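You operate a simulated robot arm through the tools that you are given. There is no shell and no other tool.

The job below is to be done with a simulated robot arm. You get a single attempt, and the scene is never put back.

Task
Dry the painted patch on the taped counterweight under the heat lamp.
Fine: dial on high before the lamp goes on; once the shine is gone: lamp off, dial low, lamp back at the board.
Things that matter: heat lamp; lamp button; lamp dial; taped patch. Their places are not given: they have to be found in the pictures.

The check looks at the end state, three seconds after you hand in, the way a careful person would. Anything else that was tipped, shoved, dropped, spilled or broken makes it a failure.

Robot
A 7-joint arm with a three-finger gripper, fixed in place. Base frame: the origin is at the foot of the arm, x ahead of it, y to its left, z up; the work surface is at about z = 880. Lengths are in mm, angles in rad, forces in N, time in s.
Its first joint turns from -2.897 to 2.897 rad. Payload 2.69 kg.
The TCP is the grasp point between the finger pads, 30 mm short of the fingertips. In the tool frame z runs along the fingers and y along their closing line. Largest opening 128 mm; the body of the gripper starts 117 mm behind the TCP.
Orientation is that of the tool frame in the base frame, as a unit quaternion [w, x, y, z]. With the fingers straight down and closing along the base's y, the tool's x points along the base's -x, its y along +y and its z along -z.

Tools
- The arm moves only by the tool drive_tool. Its argument "increments" is text: rows parted by semicolons, each of 7 numbers parted by spaces: the shift along the base's x, y, z in mm, then the turn, a rotation vector about the base's x, y, z in rad, then the finger opening in mm, from 0 to 128. In form: tx ty tz ax ay az fingers; .... A call has 1 to 20 rows; each row shifts and turns the commanded pose from where the row before left it. Rows are played at 5 a second. More than 50 mm and 0.15 rad between two rows, or a gripper value outside its range, and nothing of the call is played. Where a pose cannot be reached the arm comes as near as it can. A force on the tool above 50 N (or 10 N above the force at the start of the call, whichever is more), or a blocked arm, ends the call early, and 0.2 s more pass. Each finger halts on what it meets, pressing with about 31 N; the grip force reading is that of the motor and also rises with nothing between the fingers. The clock runs only during rows and for 0.2 s after the last one: add rows that do not move to give the fingers time. It gives the time, the measured TCP pose, the force on the tool (base axes), the opening and the grip force at its end, in the units of the frame above (readings bear some noise), with the torque about the TCP (base axes, N m) and any sound that the robot's microphone picked up.
- Cameras (640 x 400 px; columns grow to the right, rows downward): "scene" is fixed at [398.7, -649.7, 1730]; the picture's right is [0.65, -0.76, 0.00], its down [-0.53, -0.45, -0.71] and it looks along [0.55, 0.46, -0.70] (base axes); focal length 297 px, centre (320, 200). "wrist" rides on the gripper at [58, 54, -131] in the tool frame; the picture's right is [-0.68, 0.74, 0.00], its down [-0.62, -0.57, -0.55] and it looks along [-0.40, -0.37, 0.84] (tool axes); focal length 234 px, centre (320, 200).
- capture(camera): a new picture of that camera. It takes no simulated time.
- slide_trunk(by): slides the trunk up (or, below 0, down) by that many mm; the arm rides with it, the base frame stays. It gives what a move gives, with no picture.
- measure_at(camera, pixels): for up to 12 pixels [column, row] of the newest picture of that camera ("zoom" is the newest enlarged one), the place [x, y, z] in the base frame of the surface seen there, good to about 2 mm. It takes no simulated time.
- enlarge(camera, box): a new picture of the part [left, top, right, bottom] of that camera's present view, enlarged. It takes no simulated time.
- finish_job(): hands the job in; it is judged then, once.

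Open the gripper and draw the arm clear of the work before you hand the job in, unless the task says otherwise.

The tools are called after "Request:" as a command line: name --argument value ..., lists and objects as JSON in quotes. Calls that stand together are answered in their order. drive_tool: Moves the arm, as the interface text tells. Its arguments: {"type":"object","properties":{"increments":{"type":"string"}},"required":["increments"]} The other tools are called the same way: slide_trunk (by) slides the trunk up or down; capture (camera) takes a picture; measure_at (camera, pixels) gives the place of the surface under pixels of a picture; enlarge (camera, box) takes an enlarged picture of a part of a camera's view; finish_job () hands the job in.

At the start:

```text
time_s: 0.0
tcp_pos: [642.8, -77.8, 1455.4]
orientation: [0.0, 0.001, 1.0, 0.0]
force: [0.8, -0.3, -0.8]
moment: [-0.04, 0.0, 0.01]
gripper_width: 128.0
grasp_force: 0.0
trunk travel left (down, up): [-250.0, 100.0]
```

scene: 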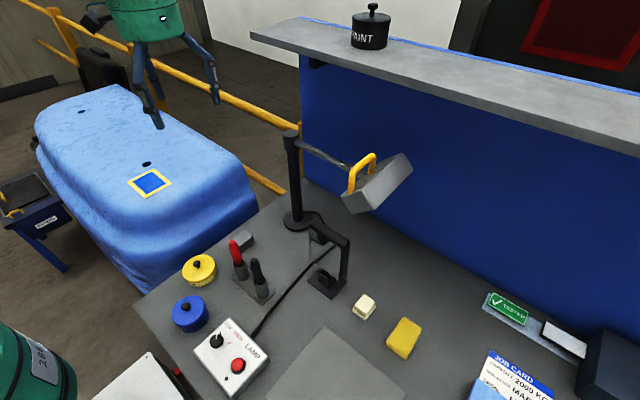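
wrist: 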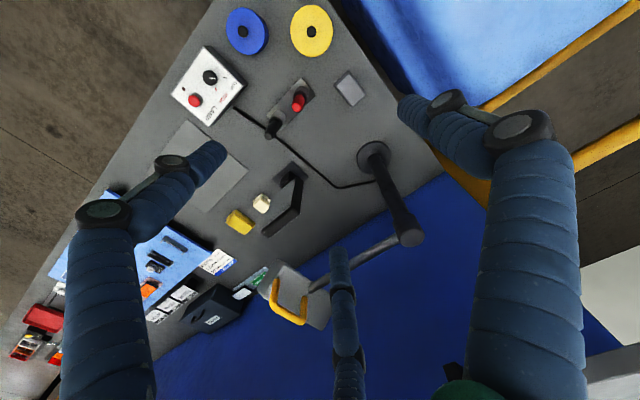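

I'll begin by looking closer at the scene: the lamp with yellow handle near (375,180), the control box near (232,355), and the blue taped patch near (150,182).

Request:
enlarge --camera "scene" --box '[160, 300, 300, 400]'

Request:
enlarge --camera "scene" --box '[260, 120, 440, 240]'

Request:
enlarge --camera "scene" --box '[20, 70, 280, 300]'

Request:
measure_at --camera "scene" --pixels '[[150, 182], [237, 365], [216, 340], [365, 165], [380, 185], [292, 135], [300, 220], [340, 160], [330, 280], [345, 240], [80, 112], [145, 163]]'

```text
4.00 times, centred on (230, 350) of scene
```

zoom: 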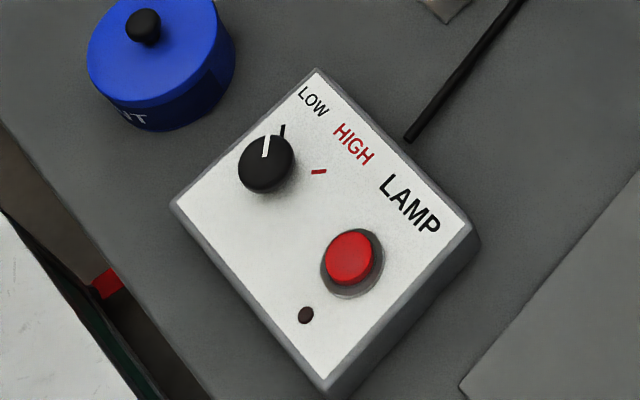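

```text
3.33 times, centred on (350, 180) of scene
```

zoom: 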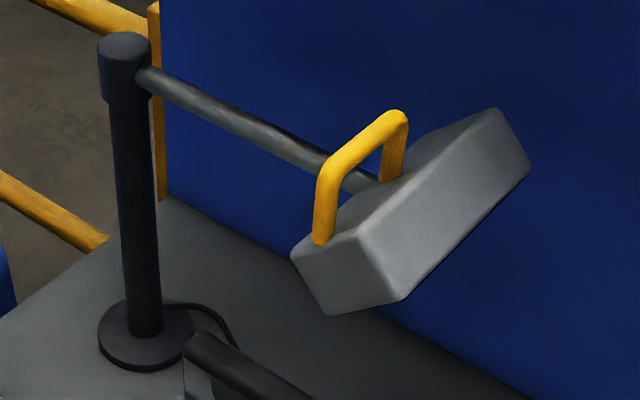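

```text
1.74 times, centred on (150, 185) of scene
```

zoom: 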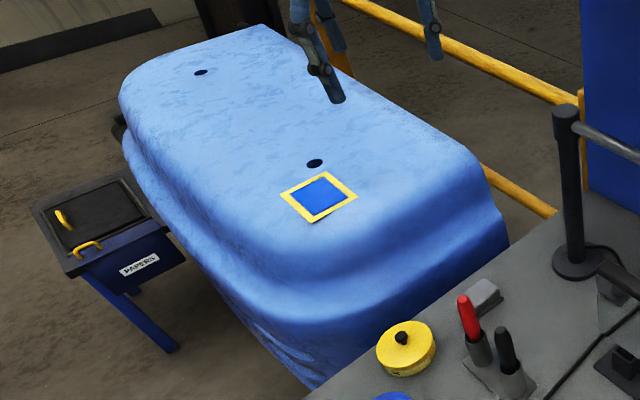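

```text
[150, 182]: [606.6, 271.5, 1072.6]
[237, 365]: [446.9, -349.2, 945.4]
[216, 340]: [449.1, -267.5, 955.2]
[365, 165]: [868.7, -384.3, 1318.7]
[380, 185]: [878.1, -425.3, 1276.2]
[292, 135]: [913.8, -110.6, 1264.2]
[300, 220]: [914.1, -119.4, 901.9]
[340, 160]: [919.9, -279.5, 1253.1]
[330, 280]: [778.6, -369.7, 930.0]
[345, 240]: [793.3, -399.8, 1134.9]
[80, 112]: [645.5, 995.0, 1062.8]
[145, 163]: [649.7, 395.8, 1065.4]
```

I'll get more geometry of the lamp: zoom on it and measure handle, head corners and arm; also capture the wrist picture.

Request:
enlarge --camera "scene" --box '[330, 140, 426, 220]'

Request:
capture --camera "wrist"

```text
5.00 times, centred on (378, 180) of scene
```

zoom: 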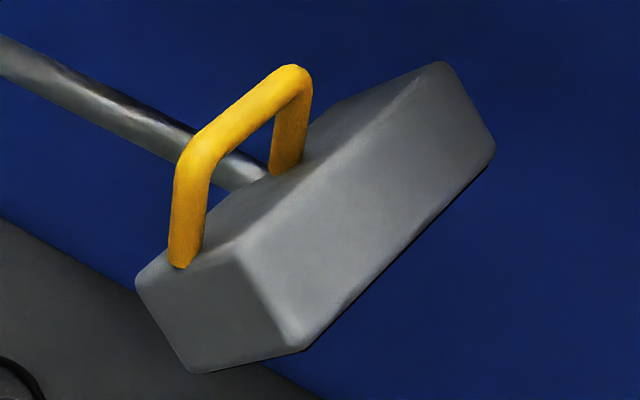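

```text
taken
```

wrist: 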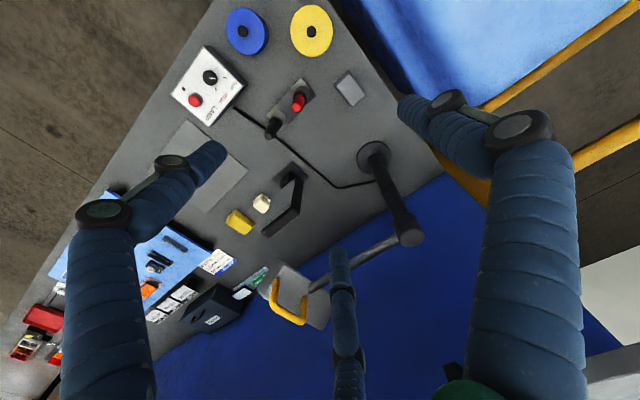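

The zoom shows the handle as an arch with feet at about (185,262) and (285,170), bar from (190,150) to (290,75). I measure these and the head corners.

Request:
measure_at --camera "zoom" --pixels '[[186, 255], [186, 200], [195, 150], [240, 110], [288, 78], [290, 140], [285, 168], [140, 285], [240, 250], [195, 368], [300, 345], [490, 150]]'

Request:
measure_at --camera "wrist" --pixels '[[275, 285], [290, 316], [304, 322], [276, 290], [304, 300], [320, 290], [290, 265], [325, 325], [410, 235], [360, 250], [330, 272], [375, 155]]'

Request:
measure_at --camera "zoom" --pixels '[[440, 65], [340, 250], [240, 300], [335, 110], [250, 185], [100, 110], [20, 60], [400, 150], [260, 215]]'

```text
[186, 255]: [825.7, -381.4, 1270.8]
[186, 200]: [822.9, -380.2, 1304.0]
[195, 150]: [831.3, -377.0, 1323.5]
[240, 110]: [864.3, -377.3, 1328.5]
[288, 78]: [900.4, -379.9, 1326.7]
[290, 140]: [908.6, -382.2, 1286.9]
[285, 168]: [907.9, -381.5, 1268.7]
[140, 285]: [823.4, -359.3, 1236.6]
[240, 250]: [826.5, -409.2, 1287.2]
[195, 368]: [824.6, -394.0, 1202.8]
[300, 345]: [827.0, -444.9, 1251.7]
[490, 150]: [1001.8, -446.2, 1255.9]
```

```text
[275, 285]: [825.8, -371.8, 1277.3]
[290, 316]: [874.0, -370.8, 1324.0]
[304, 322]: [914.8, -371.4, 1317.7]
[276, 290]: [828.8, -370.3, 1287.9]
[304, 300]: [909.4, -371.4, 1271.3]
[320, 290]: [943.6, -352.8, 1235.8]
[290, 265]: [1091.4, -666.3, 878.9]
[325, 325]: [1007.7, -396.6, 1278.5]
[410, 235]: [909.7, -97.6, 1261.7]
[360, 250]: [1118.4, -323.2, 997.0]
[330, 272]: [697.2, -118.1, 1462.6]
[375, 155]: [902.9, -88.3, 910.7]
```

```text
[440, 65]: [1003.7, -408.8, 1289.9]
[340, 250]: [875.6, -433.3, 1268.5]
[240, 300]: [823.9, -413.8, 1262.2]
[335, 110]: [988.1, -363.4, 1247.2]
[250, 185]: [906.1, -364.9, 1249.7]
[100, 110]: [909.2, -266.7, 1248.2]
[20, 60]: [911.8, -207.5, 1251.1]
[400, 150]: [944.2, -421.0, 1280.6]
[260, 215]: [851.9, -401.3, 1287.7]
```

The head is a box about 180 mm wide along x, tilted 45° and facing outward and down; the handle arch spans about x 820–918 at y≈-379, top z≈1330. Next I measure the control box and the taped patch.

Request:
enlarge --camera "scene" --box '[186, 310, 282, 400]'

Request:
measure_at --camera "scene" --pixels '[[127, 182], [158, 169], [173, 183], [140, 197], [136, 183], [155, 174], [165, 183], [145, 193], [150, 184], [232, 270], [210, 230], [120, 130]]'

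```text
4.44 times, centred on (234, 355) of scene
```

zoom: 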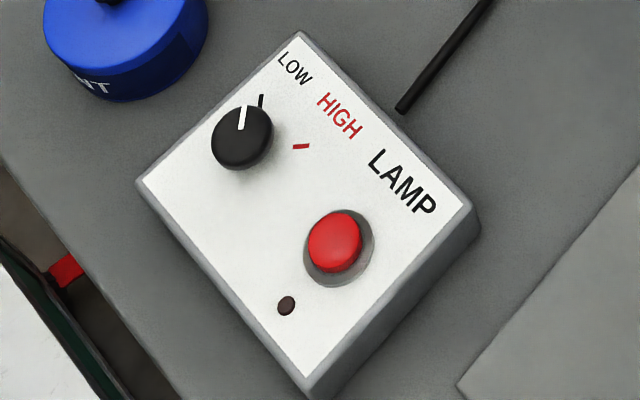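

```text
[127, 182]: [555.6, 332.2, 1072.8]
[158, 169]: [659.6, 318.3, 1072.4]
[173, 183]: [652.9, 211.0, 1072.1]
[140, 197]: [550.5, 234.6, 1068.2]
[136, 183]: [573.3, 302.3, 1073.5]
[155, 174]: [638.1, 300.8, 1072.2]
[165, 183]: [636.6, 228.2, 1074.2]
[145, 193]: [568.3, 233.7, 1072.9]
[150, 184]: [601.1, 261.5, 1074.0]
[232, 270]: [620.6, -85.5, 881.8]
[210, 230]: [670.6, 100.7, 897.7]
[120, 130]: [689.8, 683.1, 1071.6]
```

The patch centre is around (604, 267, 1073). Now I measure the dial, button and LED on the box in the zoom.

Request:
measure_at --camera "zoom" --pixels '[[242, 130], [240, 115], [220, 140], [265, 135], [245, 165], [262, 98], [300, 147], [335, 235], [320, 260], [350, 230], [286, 306], [335, 275]]'

Request:
measure_at --camera "zoom" --pixels '[[298, 36], [470, 206], [307, 372], [143, 182], [315, 95], [340, 115], [400, 185], [230, 230], [400, 260], [360, 320], [335, 215], [243, 128]]'

```text
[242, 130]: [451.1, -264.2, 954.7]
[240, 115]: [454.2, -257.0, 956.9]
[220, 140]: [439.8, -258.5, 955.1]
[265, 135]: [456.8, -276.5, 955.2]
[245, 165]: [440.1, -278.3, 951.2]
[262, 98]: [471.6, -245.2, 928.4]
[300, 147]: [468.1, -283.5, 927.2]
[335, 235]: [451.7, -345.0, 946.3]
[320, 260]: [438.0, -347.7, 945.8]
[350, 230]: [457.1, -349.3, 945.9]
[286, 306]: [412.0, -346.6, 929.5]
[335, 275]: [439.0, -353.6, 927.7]
```

```text
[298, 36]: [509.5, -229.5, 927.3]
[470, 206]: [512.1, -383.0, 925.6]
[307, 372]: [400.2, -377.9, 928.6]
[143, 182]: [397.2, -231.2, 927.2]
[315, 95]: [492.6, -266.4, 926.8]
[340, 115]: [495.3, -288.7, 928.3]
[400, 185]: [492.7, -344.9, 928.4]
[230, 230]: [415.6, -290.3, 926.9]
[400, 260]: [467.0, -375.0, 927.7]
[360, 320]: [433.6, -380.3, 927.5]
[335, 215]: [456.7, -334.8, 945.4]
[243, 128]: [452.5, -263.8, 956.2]
```

The box top is level at z≈927.5; the knob top is at z≈955, button top z≈946. I zoom closer on the knob to get its centre, radius and pointer directions.

Request:
enlarge --camera "scene" --box '[210, 322, 250, 347]'

```text
16.00 times, centred on (230, 334) of scene
```

zoom: 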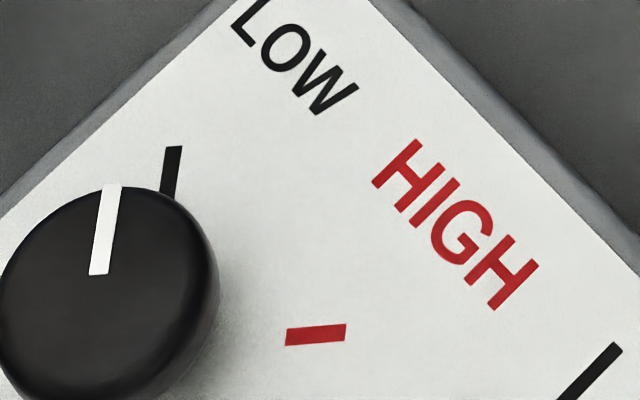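

Request:
measure_at --camera "zoom" --pixels '[[112, 192], [100, 268], [106, 230], [173, 150], [168, 190], [290, 337], [343, 332], [15, 290], [180, 210], [200, 270], [150, 350], [60, 380]]'

Request:
enlarge --camera "scene" --box '[205, 325, 245, 350]'

```text
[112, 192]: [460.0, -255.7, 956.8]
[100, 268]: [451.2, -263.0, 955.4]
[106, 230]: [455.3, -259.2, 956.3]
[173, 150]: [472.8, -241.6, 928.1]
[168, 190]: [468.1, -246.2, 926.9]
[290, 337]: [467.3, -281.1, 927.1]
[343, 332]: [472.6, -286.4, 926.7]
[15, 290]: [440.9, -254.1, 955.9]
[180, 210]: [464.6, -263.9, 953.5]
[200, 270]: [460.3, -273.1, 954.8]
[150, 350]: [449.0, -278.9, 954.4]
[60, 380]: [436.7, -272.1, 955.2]
```

```text
16.00 times, centred on (225, 338) of scene
```

zoom: 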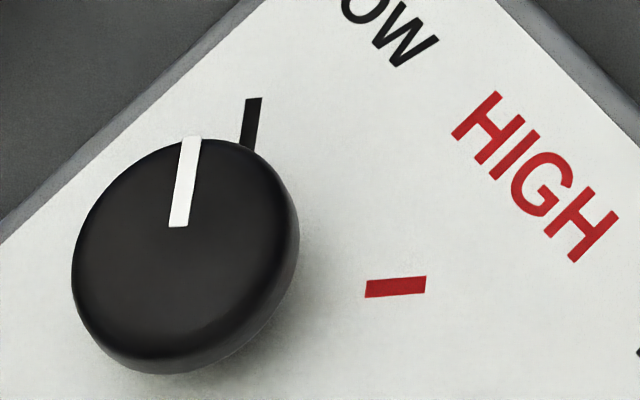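

Low tick is at +45° and high tick at −45° from the knob centre ≈(450,−264), so the dial needs a −90° turn. Next I locate the lamp post axis precisely.

Request:
enlarge --camera "scene" --box '[272, 120, 352, 240]'

Request:
enlarge --camera "wrist" --box '[240, 220, 440, 345]'

```text
3.33 times, centred on (312, 180) of scene
```

zoom: 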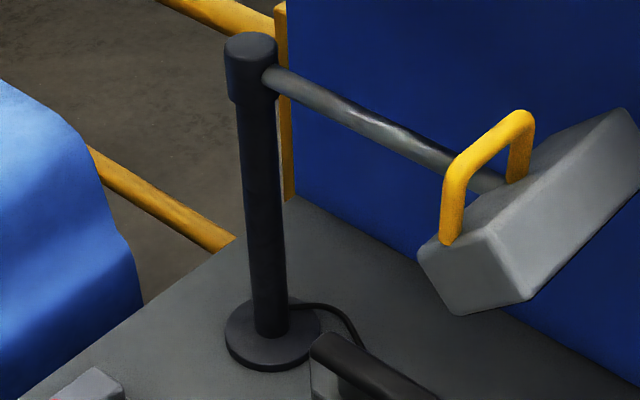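

```text
3.20 times, centred on (340, 282) of wrist
```

zoom: 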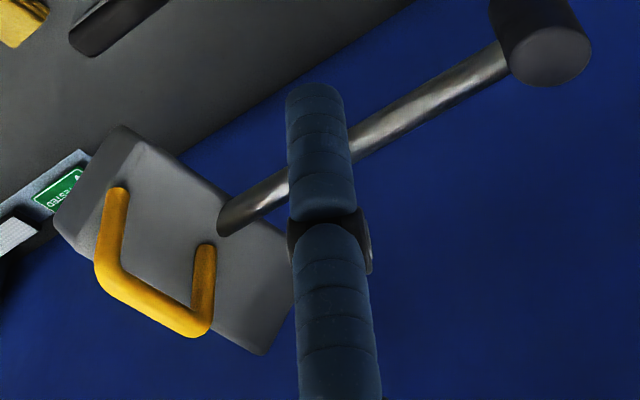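

From the wrist zoom, post cap centre is near (555,52), handle bar corners at (100,268) and (197,328). I measure these.

Request:
measure_at --camera "zoom" --pixels '[[550, 55], [525, 60], [582, 45], [550, 85], [545, 28], [103, 270], [150, 303], [197, 325], [116, 195], [205, 250], [90, 200], [150, 200]]'

Request:
measure_at --camera "zoom" --pixels '[[440, 95], [490, 65], [270, 200], [60, 225], [120, 130], [260, 350], [290, 260], [185, 270], [112, 240], [208, 290], [100, 255], [212, 280]]'

```text
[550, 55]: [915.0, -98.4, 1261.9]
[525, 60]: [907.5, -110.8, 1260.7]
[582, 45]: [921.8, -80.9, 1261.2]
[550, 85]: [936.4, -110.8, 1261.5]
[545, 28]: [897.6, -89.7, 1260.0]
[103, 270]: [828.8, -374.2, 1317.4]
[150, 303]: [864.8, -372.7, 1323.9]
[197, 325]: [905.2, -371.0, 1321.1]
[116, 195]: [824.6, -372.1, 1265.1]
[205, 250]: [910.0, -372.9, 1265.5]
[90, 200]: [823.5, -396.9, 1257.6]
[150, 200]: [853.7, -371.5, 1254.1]
```

```text
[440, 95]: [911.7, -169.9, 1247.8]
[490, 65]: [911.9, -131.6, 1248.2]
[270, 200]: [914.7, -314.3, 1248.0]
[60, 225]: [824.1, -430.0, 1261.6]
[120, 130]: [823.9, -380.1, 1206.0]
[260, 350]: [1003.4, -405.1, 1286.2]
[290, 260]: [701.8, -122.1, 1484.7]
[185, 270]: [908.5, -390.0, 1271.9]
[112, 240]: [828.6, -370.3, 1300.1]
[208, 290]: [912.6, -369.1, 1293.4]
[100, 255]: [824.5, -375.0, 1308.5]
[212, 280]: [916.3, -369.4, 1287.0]
```

The post axis is near (914.5, −99) and the handle spans x≈822–918 at y≈−376. The wrist view shows three finger-like things, so I measure them to understand the real gripper shape.

Request:
measure_at --camera "wrist" --pixels '[[213, 148], [180, 185], [103, 215], [110, 320], [406, 108], [445, 100], [520, 130], [530, 260], [340, 252], [342, 290], [350, 340], [350, 385]]'

Request:
enlarge --camera "scene" --box '[80, 0, 240, 140]'

```text
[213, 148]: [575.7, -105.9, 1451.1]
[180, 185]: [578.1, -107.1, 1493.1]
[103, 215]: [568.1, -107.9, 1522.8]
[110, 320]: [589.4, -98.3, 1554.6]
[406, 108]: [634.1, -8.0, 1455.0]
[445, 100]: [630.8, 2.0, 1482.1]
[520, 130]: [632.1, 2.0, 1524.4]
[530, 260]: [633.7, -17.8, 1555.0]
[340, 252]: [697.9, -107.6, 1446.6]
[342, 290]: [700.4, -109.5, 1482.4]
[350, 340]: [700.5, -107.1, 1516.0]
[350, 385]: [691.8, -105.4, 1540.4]
```

```text
2.86 times, centred on (160, 70) of scene
```

zoom: 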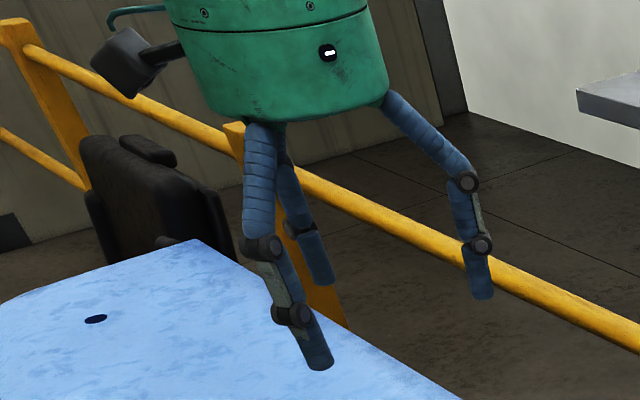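

The pictures show three articulated fingers around the tool axis rather than two, so I test in free space how they move: I partly close the gripper and look.

Request:
drive_tool --increments "0 0 0 0 0 0 40; 0 0 0 0 0 0 40; 0 0 0 0 0 0 40; 0 0 0 0 0 0 40"

Request:
capture --camera "wrist"

Request:
enlarge --camera "scene" --box '[80, 0, 240, 140]'

```text
time_s: 1.0
tcp_pos: [642.1, -77.2, 1454.6]
orientation: [-0.001, 0.0, 1.0, 0.0]
force: [0.2, 0.3, -0.6]
moment: [-0.02, 0.01, -0.02]
gripper_width: 39.8
grasp_force: 0.0
trunk travel left (down, up): [-250.0, 100.0]
```

```text
taken
```

wrist: 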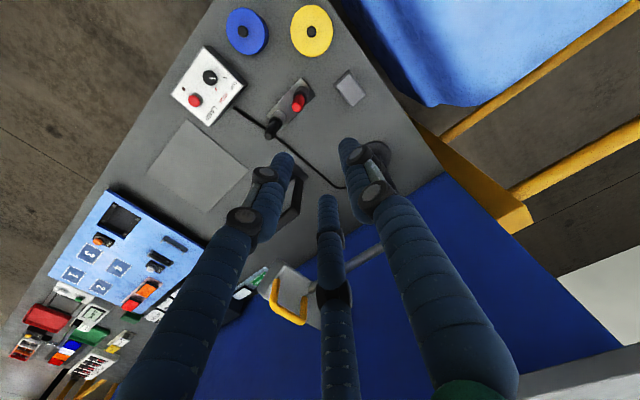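

```text
2.86 times, centred on (160, 70) of scene
```

zoom: 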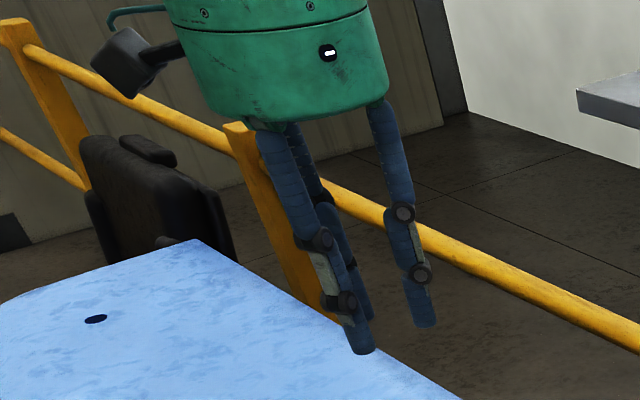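

The three fingers all swing in together. I measure fingertip points at this 40 mm opening.

Request:
measure_at --camera "wrist" --pixels '[[282, 158], [270, 190], [348, 145], [355, 175], [328, 200], [329, 225], [245, 215], [372, 195], [330, 290]]'

Request:
measure_at --camera "zoom" --pixels '[[360, 348], [372, 350], [350, 310], [425, 320], [418, 322], [412, 285], [365, 315], [322, 240], [403, 213]]'

```text
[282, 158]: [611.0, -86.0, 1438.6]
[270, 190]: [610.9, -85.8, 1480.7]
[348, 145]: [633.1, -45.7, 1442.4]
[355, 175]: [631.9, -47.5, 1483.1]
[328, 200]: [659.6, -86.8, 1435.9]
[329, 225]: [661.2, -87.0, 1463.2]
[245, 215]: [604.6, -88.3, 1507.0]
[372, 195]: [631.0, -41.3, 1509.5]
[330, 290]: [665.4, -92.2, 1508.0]
```

```text
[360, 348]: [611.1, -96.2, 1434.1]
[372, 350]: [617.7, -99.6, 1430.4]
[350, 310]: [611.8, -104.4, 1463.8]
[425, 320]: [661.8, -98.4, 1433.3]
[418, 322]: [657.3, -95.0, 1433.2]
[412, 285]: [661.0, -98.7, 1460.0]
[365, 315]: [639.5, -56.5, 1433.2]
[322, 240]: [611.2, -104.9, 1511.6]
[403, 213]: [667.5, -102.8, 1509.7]
```

The hand is a three-jaw one (a finger at tool +y, two at −y), with tips about 27–30 mm below the TCP. I close fully to see the closed tip cluster (needed for pressing the button).

Request:
drive_tool --increments "0 0 0 0 0 0 0; 0 0 0 0 0 0 0; 0 0 0 0 0 0 0; 0 0 0 0 0 0 0"

Request:
capture --camera "wrist"

Request:
enlarge --camera "scene" --box '[120, 60, 200, 140]'

```text
time_s: 2.0
tcp_pos: [641.9, -77.5, 1454.9]
orientation: [0.0, 0.0, 1.0, 0.0]
force: [-0.2, 0.0, 0.2]
moment: [-0.01, 0.0, -0.04]
gripper_width: 2.2
grasp_force: 31.1
trunk travel left (down, up): [-250.0, 100.0]
```

```text
taken
```

wrist: 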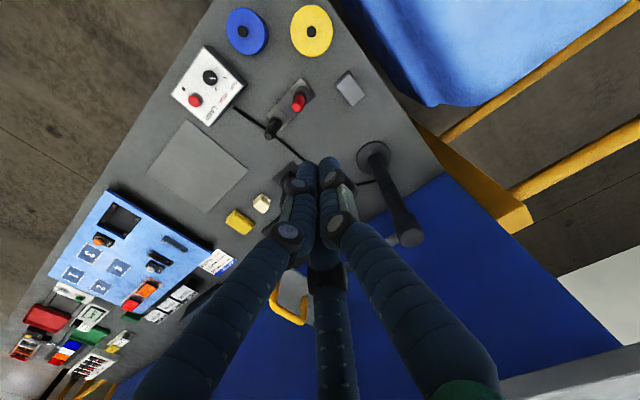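

```text
5.00 times, centred on (160, 100) of scene
```

zoom: 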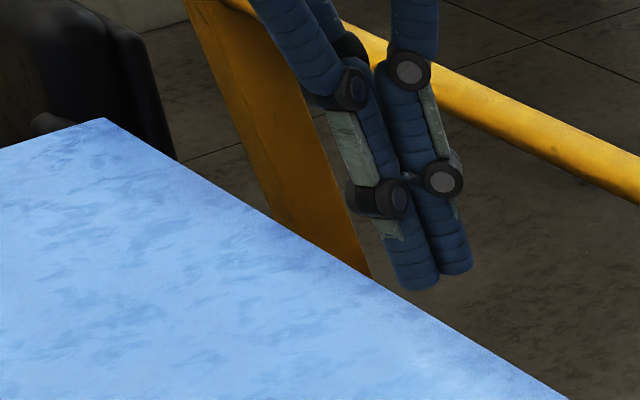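

Closed, the tips bunch together. I measure the closed tips' height and position.

Request:
measure_at --camera "zoom" --pixels '[[412, 275], [425, 285], [400, 285], [455, 270], [465, 268], [445, 272], [435, 240]]'

Request:
measure_at --camera "wrist" --pixels '[[308, 165], [328, 162], [320, 180], [300, 180], [338, 178], [285, 232], [342, 220]]'

```text
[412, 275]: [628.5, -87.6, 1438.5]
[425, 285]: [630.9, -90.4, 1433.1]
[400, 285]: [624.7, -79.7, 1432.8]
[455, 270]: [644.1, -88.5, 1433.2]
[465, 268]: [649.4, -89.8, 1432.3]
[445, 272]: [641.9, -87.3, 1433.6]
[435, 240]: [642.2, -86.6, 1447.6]
```

```text
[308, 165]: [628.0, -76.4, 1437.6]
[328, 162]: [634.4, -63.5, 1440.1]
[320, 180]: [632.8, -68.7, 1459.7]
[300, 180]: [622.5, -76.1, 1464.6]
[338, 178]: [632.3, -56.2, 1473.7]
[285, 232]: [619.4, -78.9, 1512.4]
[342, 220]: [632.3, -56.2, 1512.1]
```

Closed tips end about 26–30 mm below the TCP. Now I move toward the handle above it while turning the hand +π about z (so the later −140° swing stays inside the wrist range), first half.

Request:
drive_tool --increments "11.4 -14.9 0 0 0 0.149 40; 11.4 -14.9 0 0 0 0.149 40; 11.4 -14.9 0 0 0 0.149 40; 11.4 -14.9 0 0 0 0.149 40; 11.4 -14.9 0 0 0 0.149 40; 11.4 -14.9 0 0 0 0.149 40; 11.4 -14.9 0 0 0 0.149 40; 11.4 -14.9 0 0 0 0.149 40; 11.4 -14.9 0 0 0 0.149 40; 11.4 -14.9 0 0 0 0.149 40; 0 0 0 0 0 0 40"

Request:
capture --camera "scene"

```text
time_s: 4.4
tcp_pos: [756.2, -226.3, 1455.8]
orientation: [0.001, -0.68, 0.734, 0.0]
force: [-0.3, 0.6, -0.7]
moment: [0.04, 0.02, 0.0]
gripper_width: 40.0
grasp_force: 0.1
trunk travel left (down, up): [-250.0, 100.0]
```

```text
taken
```

scene: 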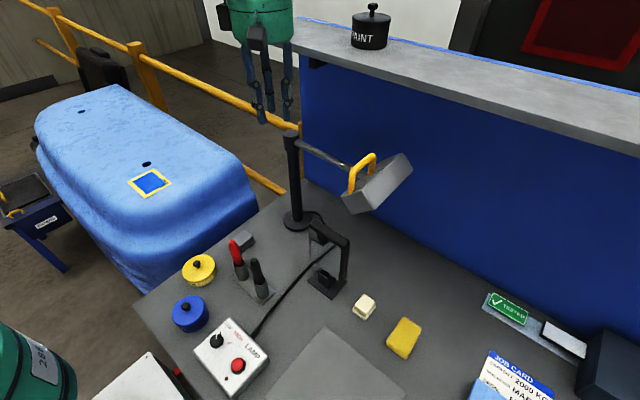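

The hand follows (yaw +1.49). I check how far the shelf edge juts out before moving on toward the handle.

Request:
measure_at --camera "scene" --pixels '[[300, 45], [400, 85], [500, 120], [600, 150], [560, 110], [370, 35], [255, 30], [460, 190], [330, 255]]'

Request:
drive_tool --increments "11.4 -14.9 0 0 0 0.149 40; 11.4 -14.9 0 0 0 0.149 40; 11.4 -14.9 0 0 0 0.149 40; 11.4 -14.9 0 0 0 0.149 40; 11.4 -14.9 0 0 0 0.149 40; 0 0 0 0 0 0 40"

```text
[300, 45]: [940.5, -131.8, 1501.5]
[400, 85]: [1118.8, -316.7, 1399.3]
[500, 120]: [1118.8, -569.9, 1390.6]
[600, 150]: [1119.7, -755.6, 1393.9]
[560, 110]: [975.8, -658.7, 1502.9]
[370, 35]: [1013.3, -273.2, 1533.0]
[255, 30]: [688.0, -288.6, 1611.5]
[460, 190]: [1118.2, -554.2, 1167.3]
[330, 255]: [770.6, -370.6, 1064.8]
```

```text
time_s: 5.8
tcp_pos: [813.8, -301.0, 1455.4]
orientation: [0.0, 0.9, -0.436, 0.0]
force: [0.3, 0.0, 0.0]
moment: [0.0, 0.01, 0.03]
gripper_width: 40.2
grasp_force: 0.2
trunk travel left (down, up): [-250.0, 100.0]
```

The shelf at z≈1500 is close to where the hand must work, so I measure its front edge precisely before moving further.

Request:
capture --camera "scene"

Request:
capture --camera "wrist"

Request:
enlarge --camera "scene" --box '[240, 0, 480, 150]'

```text
taken
```

scene: 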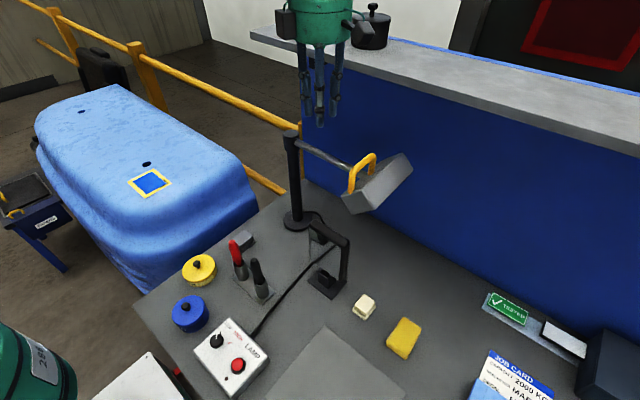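

```text
taken
```

wrist: 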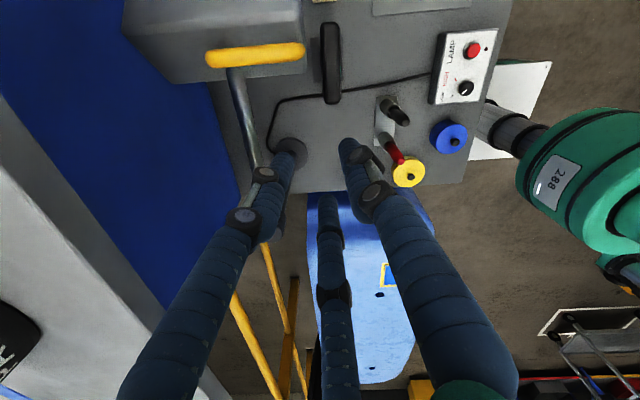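

```text
2.67 times, centred on (360, 75) of scene
```

zoom: 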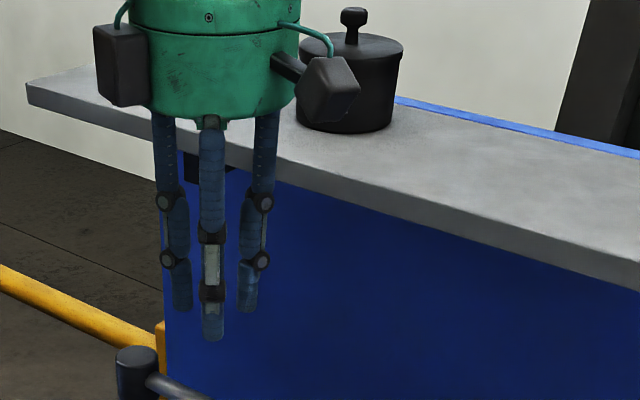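

Request:
measure_at --camera "zoom" --pixels '[[60, 95], [60, 105], [350, 165], [350, 182], [350, 195], [500, 225], [500, 240], [630, 265], [630, 280], [195, 135], [120, 80], [330, 90]]'

Request:
measure_at --camera "wrist" --pixels '[[60, 170], [150, 300], [40, 200], [80, 240], [210, 130], [20, 150], [100, 300], [255, 55], [230, 60], [300, 50]]'

```text
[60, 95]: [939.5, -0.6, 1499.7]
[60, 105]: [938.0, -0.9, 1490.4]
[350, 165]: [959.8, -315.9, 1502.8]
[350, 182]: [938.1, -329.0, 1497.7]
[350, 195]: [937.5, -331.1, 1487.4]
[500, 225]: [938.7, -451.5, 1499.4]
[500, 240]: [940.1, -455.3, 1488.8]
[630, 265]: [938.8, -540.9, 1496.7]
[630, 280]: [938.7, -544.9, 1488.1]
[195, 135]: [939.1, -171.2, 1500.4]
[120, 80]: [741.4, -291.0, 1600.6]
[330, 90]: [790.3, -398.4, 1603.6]
```

```text
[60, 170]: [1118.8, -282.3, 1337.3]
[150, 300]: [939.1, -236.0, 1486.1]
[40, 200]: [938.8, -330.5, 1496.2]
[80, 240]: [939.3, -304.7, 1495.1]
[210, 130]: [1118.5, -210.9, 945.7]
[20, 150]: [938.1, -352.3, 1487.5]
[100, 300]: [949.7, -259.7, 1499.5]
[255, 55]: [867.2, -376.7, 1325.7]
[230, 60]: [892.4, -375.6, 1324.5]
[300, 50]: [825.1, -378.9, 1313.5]
```

The shelf's front edge is at x≈938.5, z≈1485–1502, so the hand body must stay clear of it. I will grip the handle's left leg/corner at (828,−376) instead, with the single finger on the −x side (yaw +π/2), keeping the body away from the shelf.

Request:
drive_tool --increments "2.84 -15.1 0 0 0 -0.133 64; 2.84 -15.1 0 0 0 -0.133 64; 2.84 -15.1 0 0 0 -0.133 64; 2.84 -15.1 0 0 0 -0.133 64; 2.84 -15.1 0 0 0 -0.133 64; 0 0 0 0 0 0 64; 0 0 0 0 0 0 64"

Request:
capture --camera "wrist"

Request:
capture --camera "scene"

```text
time_s: 7.4
tcp_pos: [828.2, -376.0, 1455.4]
orientation: [0.0, 0.708, -0.707, 0.0]
force: [-0.2, 1.0, 0.3]
moment: [-0.03, 0.01, 0.0]
gripper_width: 63.7
grasp_force: 0.1
trunk travel left (down, up): [-250.0, 100.0]
```

```text
taken
```

wrist: 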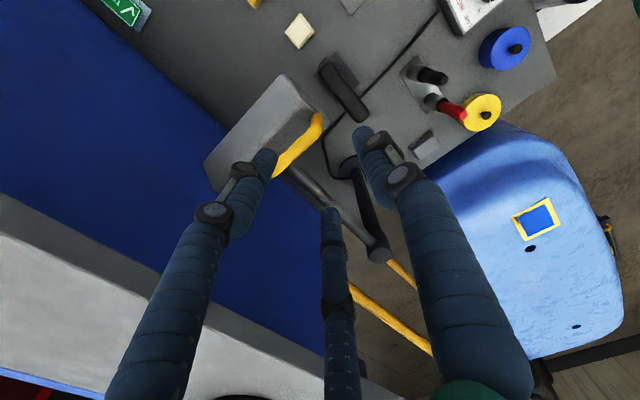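

```text
taken
```

scene: 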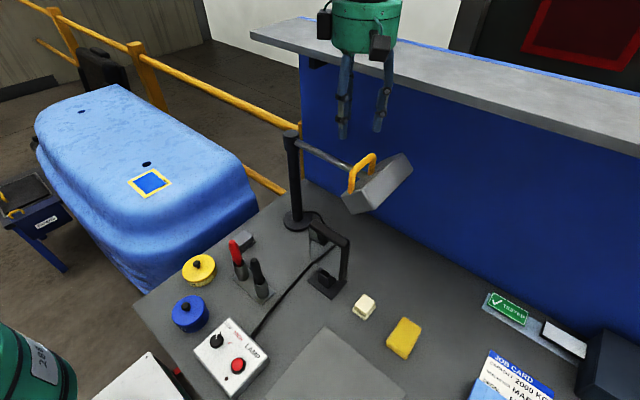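

The hand is above the handle's leg. I measure the fingertips and the handle in this wrist view to confirm the alignment.

Request:
measure_at --camera "wrist" --pixels '[[363, 133], [265, 155], [328, 215], [318, 120], [305, 148], [282, 170], [310, 135], [322, 116], [312, 127], [380, 240], [290, 85], [325, 130]]'

Request:
enlarge --camera "wrist" --box '[220, 80, 400, 240]'

```text
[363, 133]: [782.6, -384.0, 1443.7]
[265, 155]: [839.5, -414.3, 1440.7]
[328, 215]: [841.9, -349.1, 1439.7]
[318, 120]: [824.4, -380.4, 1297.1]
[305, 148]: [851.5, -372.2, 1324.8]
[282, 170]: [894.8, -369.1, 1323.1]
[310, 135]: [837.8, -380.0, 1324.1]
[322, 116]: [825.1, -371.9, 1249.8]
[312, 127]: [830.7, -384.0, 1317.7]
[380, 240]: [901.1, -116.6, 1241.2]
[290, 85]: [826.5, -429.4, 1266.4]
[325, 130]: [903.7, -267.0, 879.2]
```

```text
2.50 times, centred on (310, 160) of wrist
```

zoom: 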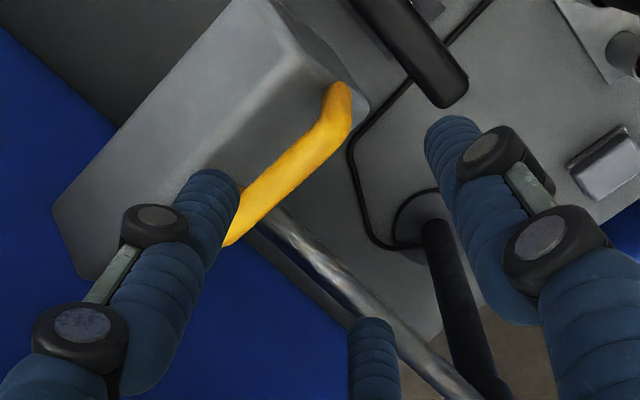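

Finger B is at about x 787 and the other two straddle the bar at y≈−410/−345, as wanted. I lower in two steps, first 100 mm.

Request:
drive_tool --increments "0 0 -20 0 0 0 64; 0 0 -20 0 0 0 64; 0 0 -20 0 0 0 64; 0 0 -20 0 0 0 64; 0 0 -20 0 0 0 64; 0 0 0 0 0 0 64"

Request:
enlarge --camera "wrist" --box '[220, 60, 400, 240]'

Request:
enlarge --camera "scene" --box '[300, 60, 440, 220]'

```text
time_s: 8.8
tcp_pos: [827.7, -376.6, 1355.1]
orientation: [0.0, 0.707, -0.707, 0.0]
force: [0.7, -0.2, 0.0]
moment: [0.02, 0.01, 0.03]
gripper_width: 64.0
grasp_force: 0.1
trunk travel left (down, up): [-250.0, 100.0]
```

```text
2.22 times, centred on (310, 150) of wrist
```

zoom: 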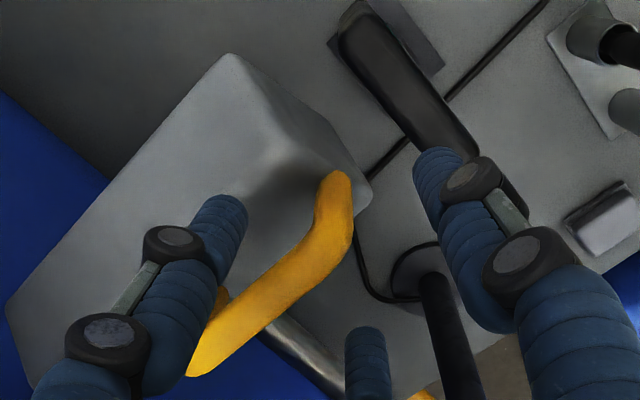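

```text
2.50 times, centred on (370, 140) of scene
```

zoom: 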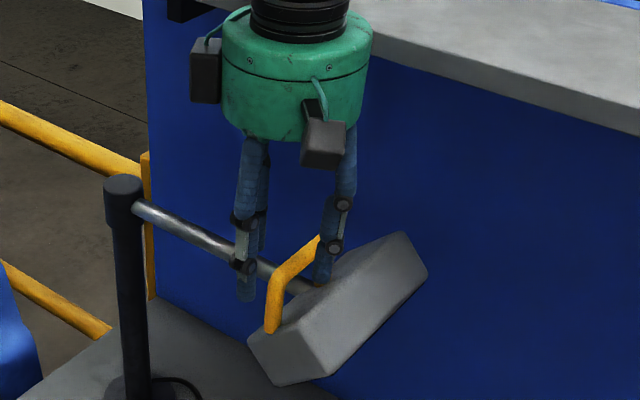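

The fingers are well placed around the leg/bar with tips near bar height. I lower 31 mm more, then close on the handle corner.

Request:
drive_tool --increments "0 0 -12 0 0 0 64; 0 0 -12 0 0 0 64; 0 0 -7 0 0 0 64; 0 0 0 0 0 0 64"

Request:
enlarge --camera "scene" --box '[300, 60, 440, 220]'

Request:
capture --camera "wrist"

```text
time_s: 9.8
tcp_pos: [828.1, -375.1, 1324.2]
orientation: [-0.001, 0.707, -0.707, 0.0]
force: [-0.4, -0.3, -0.1]
moment: [0.0, -0.01, -0.01]
gripper_width: 64.1
grasp_force: 0.1
trunk travel left (down, up): [-250.0, 100.0]
```

```text
2.50 times, centred on (370, 140) of scene
```

zoom: 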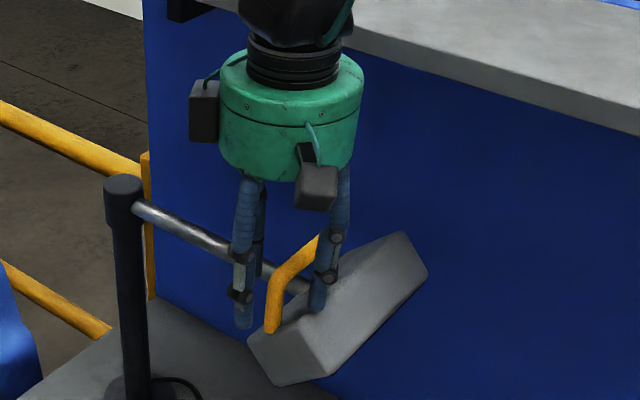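

```text
taken
```

wrist: 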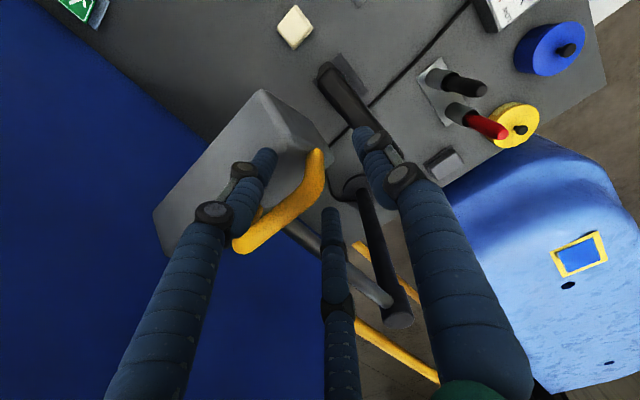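

No contact force; the fingers surround the leg. I close gradually to 22 mm and then further, watching the width and force.

Request:
drive_tool --increments "0 0 0 0 0 0 40; 0 0 0 0 0 0 30; 0 0 0 0 0 0 24; 0 0 0 0 0 0 20; 0 0 0 0 0 0 20"

Request:
enlarge --camera "wrist" --box '[200, 80, 420, 260]'

```text
time_s: 11.0
tcp_pos: [827.1, -376.8, 1324.7]
orientation: [0.0, 0.707, -0.707, 0.0]
force: [-1.0, -3.3, -0.3]
moment: [-0.03, -0.01, 0.0]
gripper_width: 21.8
grasp_force: 1.7
trunk travel left (down, up): [-250.0, 100.0]
```

```text
2.22 times, centred on (310, 170) of wrist
```

zoom: 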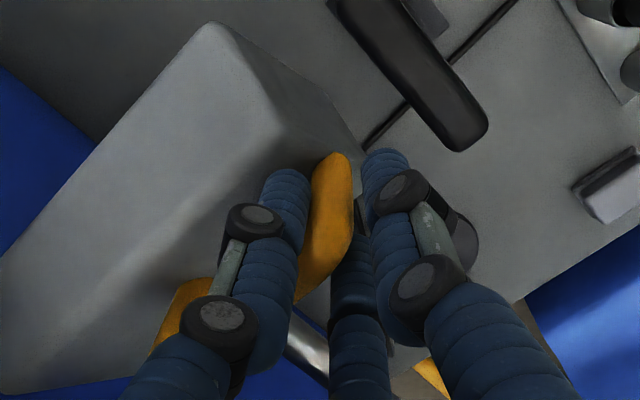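

Contact begins at ~21.8 mm. I tighten the grip a little more and check forces.

Request:
drive_tool --increments "0 0 0 0 0 0 14; 0 0 0 0 0 0 10; 0 0 0 0 0 0 10; 0 0 0 0 0 0 10"

Request:
enlarge --camera "scene" --box '[300, 60, 440, 220]'

```text
time_s: 12.0
tcp_pos: [826.8, -376.6, 1324.2]
orientation: [0.0, -0.707, 0.707, -0.001]
force: [-3.0, -10.0, -1.7]
moment: [-0.06, 0.07, -0.11]
gripper_width: 19.9
grasp_force: 7.2
trunk travel left (down, up): [-250.0, 100.0]
```

```text
2.50 times, centred on (370, 140) of scene
```

zoom: 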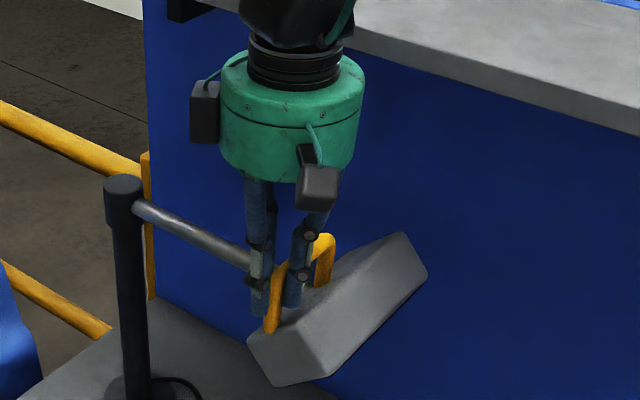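

The grip holds at ~20 mm with a slight −10 N y-bias, so the bar centre is a touch further −y. I shift 1.5 mm in −y and squeeze fully to get a firm friction grip.

Request:
drive_tool --increments "0 -1.5 0 0 0 0 10; 0 0 0 0 0 0 4; 0 0 0 0 0 0 0; 0 0 0 0 0 0 0; 0 0 0 0 0 0 0"

```text
time_s: 13.2
tcp_pos: [827.4, -378.0, 1323.7]
orientation: [0.0, 0.708, -0.706, 0.0]
force: [0.6, 4.1, -4.2]
moment: [0.1, -0.12, 0.05]
gripper_width: 19.6
grasp_force: 30.1
trunk travel left (down, up): [-250.0, 100.0]
```

The grip is firm (30 N) and balanced. I start the swing clockwise about the post axis (914.5, −99) with five small −0.06 rad steps and check the forces.

Request:
drive_tool --increments "-16.56 5.72 0 0 0 -0.06 0; -16.19 6.7 0 0 0 -0.06 0; -15.76 7.66 0 0 0 -0.06 0; -15.27 8.59 0 0 0 -0.06 0; -14.73 9.49 0 0 0 -0.06 0; 0 0 0 0 0 0 0"

Request:
capture --camera "scene"

```text
time_s: 14.6
tcp_pos: [751.0, -337.8, 1323.3]
orientation: [0.0, -0.593, 0.805, 0.0]
force: [11.8, 17.3, -0.2]
moment: [0.34, 0.0, 0.16]
gripper_width: 19.3
grasp_force: 30.6
trunk travel left (down, up): [-250.0, 100.0]
```

```text
taken
```

scene: 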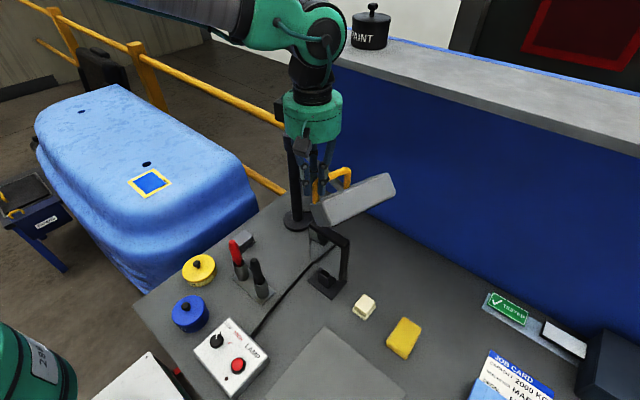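

The lamp swings with the hand (force ~21 N radial inward, TCP pulled 3 mm in). I check the lamp's actual angle and post axis from the pictures to correct the arc.

Request:
enlarge --camera "scene" --box '[270, 110, 410, 240]'

Request:
capture --camera "wrist"

```text
3.08 times, centred on (340, 175) of scene
```

zoom: 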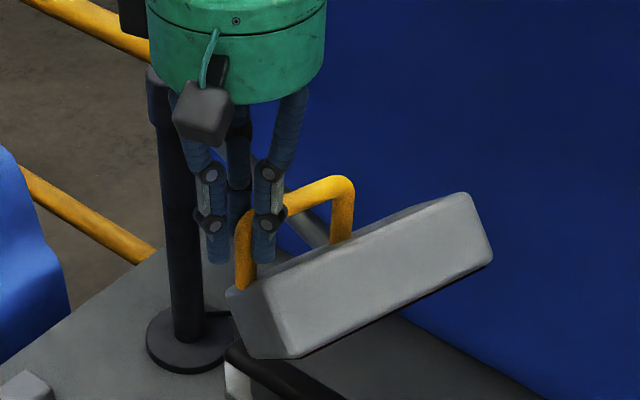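

```text
taken
```

wrist: 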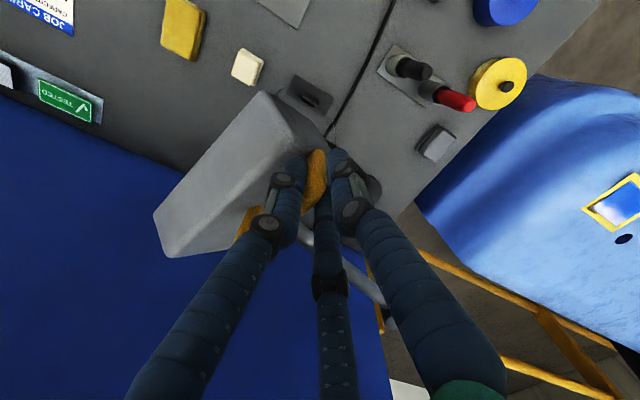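

I measure the head's edges and handle in this zoom to get the lamp angle.

Request:
measure_at --camera "zoom" --pixels '[[262, 285], [300, 265], [400, 225], [465, 200], [300, 345], [400, 305], [485, 258], [325, 192], [345, 235], [300, 200], [246, 250], [420, 250]]'

Request:
measure_at --camera "wrist" --pixels '[[160, 215], [262, 98], [180, 250], [310, 165], [245, 220], [320, 155], [300, 130], [220, 180]]'

```text
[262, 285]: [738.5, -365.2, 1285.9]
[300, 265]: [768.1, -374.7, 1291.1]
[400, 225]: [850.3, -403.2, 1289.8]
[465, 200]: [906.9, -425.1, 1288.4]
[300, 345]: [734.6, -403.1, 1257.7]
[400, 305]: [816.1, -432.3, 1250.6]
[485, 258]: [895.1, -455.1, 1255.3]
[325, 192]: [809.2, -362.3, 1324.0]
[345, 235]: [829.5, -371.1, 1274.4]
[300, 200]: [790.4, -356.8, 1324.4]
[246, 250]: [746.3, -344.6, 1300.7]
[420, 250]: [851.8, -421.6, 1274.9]
```

```text
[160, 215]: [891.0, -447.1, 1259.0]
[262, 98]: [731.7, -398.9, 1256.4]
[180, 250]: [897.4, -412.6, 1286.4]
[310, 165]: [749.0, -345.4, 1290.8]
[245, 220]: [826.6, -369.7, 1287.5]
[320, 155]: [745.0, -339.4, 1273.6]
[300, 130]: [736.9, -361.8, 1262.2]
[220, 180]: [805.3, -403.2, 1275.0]
```

The lamp has turned ≈−17°, matching the command. I relieve the radial offset and continue the arc about a slightly corrected centre (918, −101), four more steps of −0.08 rad.

Request:
drive_tool --increments "1.2 1.4 0 0 0 0 0; -18.4 14.1 0 0 0 -0.08 0; -17.21 15.53 0 0 0 -0.08 0; -15.92 16.85 0 0 0 -0.08 0; -14.52 18.07 0 0 0 -0.08 0; 0 0 0 0 0 0 0"

```text
time_s: 16.0
tcp_pos: [683.5, -272.4, 1324.0]
orientation: [0.0, -0.458, 0.889, -0.001]
force: [9.2, 7.0, 7.4]
moment: [0.23, 0.04, 0.01]
gripper_width: 19.4
grasp_force: 31.2
trunk travel left (down, up): [-250.0, 100.0]
```

Force is moderate (~11 N inward) and the grip holds. I continue with six more steps, with a small inward correction first.

Request:
drive_tool --increments "1.0 0.7 0 0 0 0 0; -13.03 19.17 0 0 0 -0.08 0; -11.45 20.15 0 0 0 -0.08 0; -9.81 21.0 0 0 0 -0.08 0; -8.09 21.72 0 0 0 -0.08 0; -6.33 22.3 0 0 0 -0.08 0; -4.53 22.73 0 0 0 -0.08 0; 0 0 0 0 0 0 0"

Request:
capture --camera "scene"

Request:
capture --camera "wrist"

```text
time_s: 17.8
tcp_pos: [631.2, -145.2, 1323.3]
orientation: [0.0, -0.234, 0.972, 0.0]
force: [-4.5, -0.1, 5.1]
moment: [-0.02, 0.03, -0.01]
gripper_width: 19.4
grasp_force: 31.1
trunk travel left (down, up): [-250.0, 100.0]
```

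```text
taken
```

scene: 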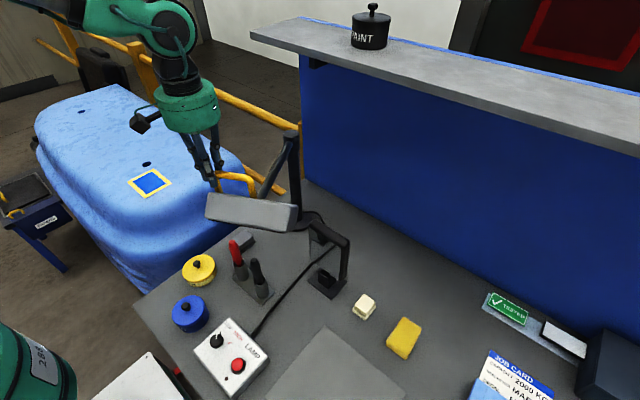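

```text
taken
```

wrist: 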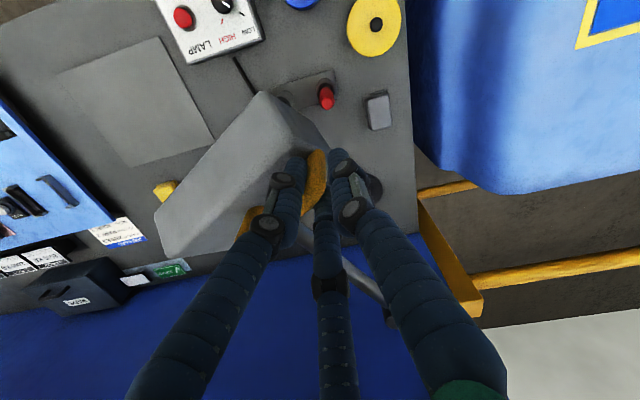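

Fitting the path gives a post axis of about (919, −101.5) and the lamp has turned −1.10 of about −2.42 rad. I continue with eight steps of −0.0825 rad.

Request:
drive_tool --increments "-2.62 23.87 0 0 0 -0.0825 0; -0.64 24.0 0 0 0 -0.0825 0; 1.34 23.97 0 0 0 -0.0825 0; 3.31 23.78 0 0 0 -0.0825 0; 5.26 23.43 0 0 0 -0.0825 0; 7.17 22.92 0 0 0 -0.0825 0; 9.04 22.25 0 0 0 -0.0825 0; 10.84 21.42 0 0 0 -0.0825 0; 0 0 0 0 0 0 0"

Request:
capture --camera "scene"

```text
time_s: 19.8
tcp_pos: [663.3, 39.8, 1323.7]
orientation: [-0.001, 0.094, 0.996, 0.001]
force: [-25.3, 13.7, -7.1]
moment: [0.62, 0.28, -0.29]
gripper_width: 19.5
grasp_force: 30.6
trunk travel left (down, up): [-250.0, 100.0]
```

```text
taken
```

scene: 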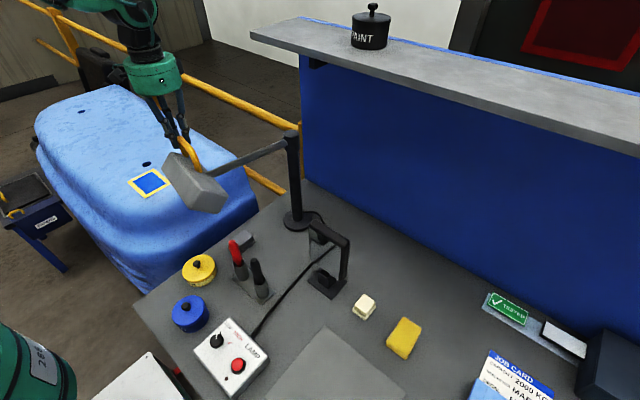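

Force is 29 N outward radially; the measured path fits centre (918, −101) with r≈291. I relieve ~2 mm outward and continue four steps.

Request:
drive_tool --increments "-1.8 1.0 0 0 0 0 0; 12.5 20.46 0 0 0 -0.0825 0; 14.15 19.35 0 0 0 -0.0825 0; 15.7 18.11 0 0 0 -0.0825 0; 17.1 16.75 0 0 0 -0.0825 0; 0 0 0 0 0 0 0"

```text
time_s: 21.2
tcp_pos: [723.1, 117.7, 1323.2]
orientation: [0.0, 0.257, 0.966, -0.001]
force: [-11.3, 11.6, -9.7]
moment: [0.74, -0.11, -0.15]
gripper_width: 19.3
grasp_force: 31.0
trunk travel left (down, up): [-250.0, 100.0]
```

Force is down to ~16 N. I play the last four steps to reach the −2.42 rad total, then look.

Request:
drive_tool --increments "-0.6 0.7 0 0 0 0 0; 18.45 15.28 0 0 0 -0.0825 0; 19.65 13.7 0 0 0 -0.0825 0; 20.7 12.03 0 0 0 -0.0825 0; 21.6 10.28 0 0 0 -0.0825 0; 0 0 0 0 0 0 0"

Request:
capture --camera "scene"

Request:
capture --camera "wrist"

```text
time_s: 22.6
tcp_pos: [802.1, 169.8, 1324.6]
orientation: [0.0, 0.412, 0.911, -0.001]
force: [-4.6, 7.6, -10.7]
moment: [0.45, -0.21, -0.12]
gripper_width: 19.2
grasp_force: 30.8
trunk travel left (down, up): [-250.0, 100.0]
```

```text
taken
```

scene: 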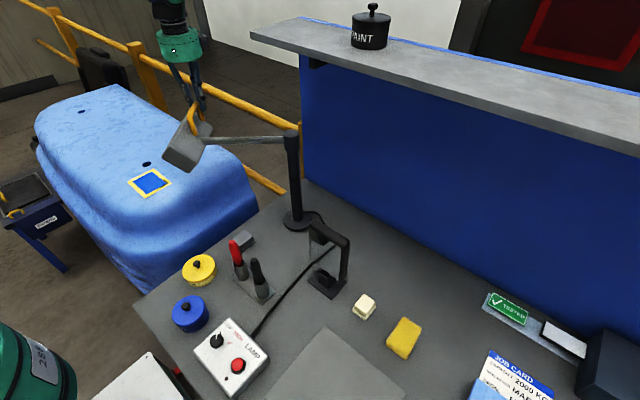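

```text
taken
```

wrist: 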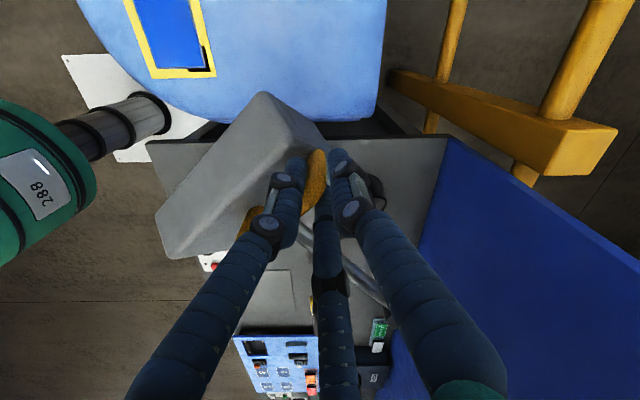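

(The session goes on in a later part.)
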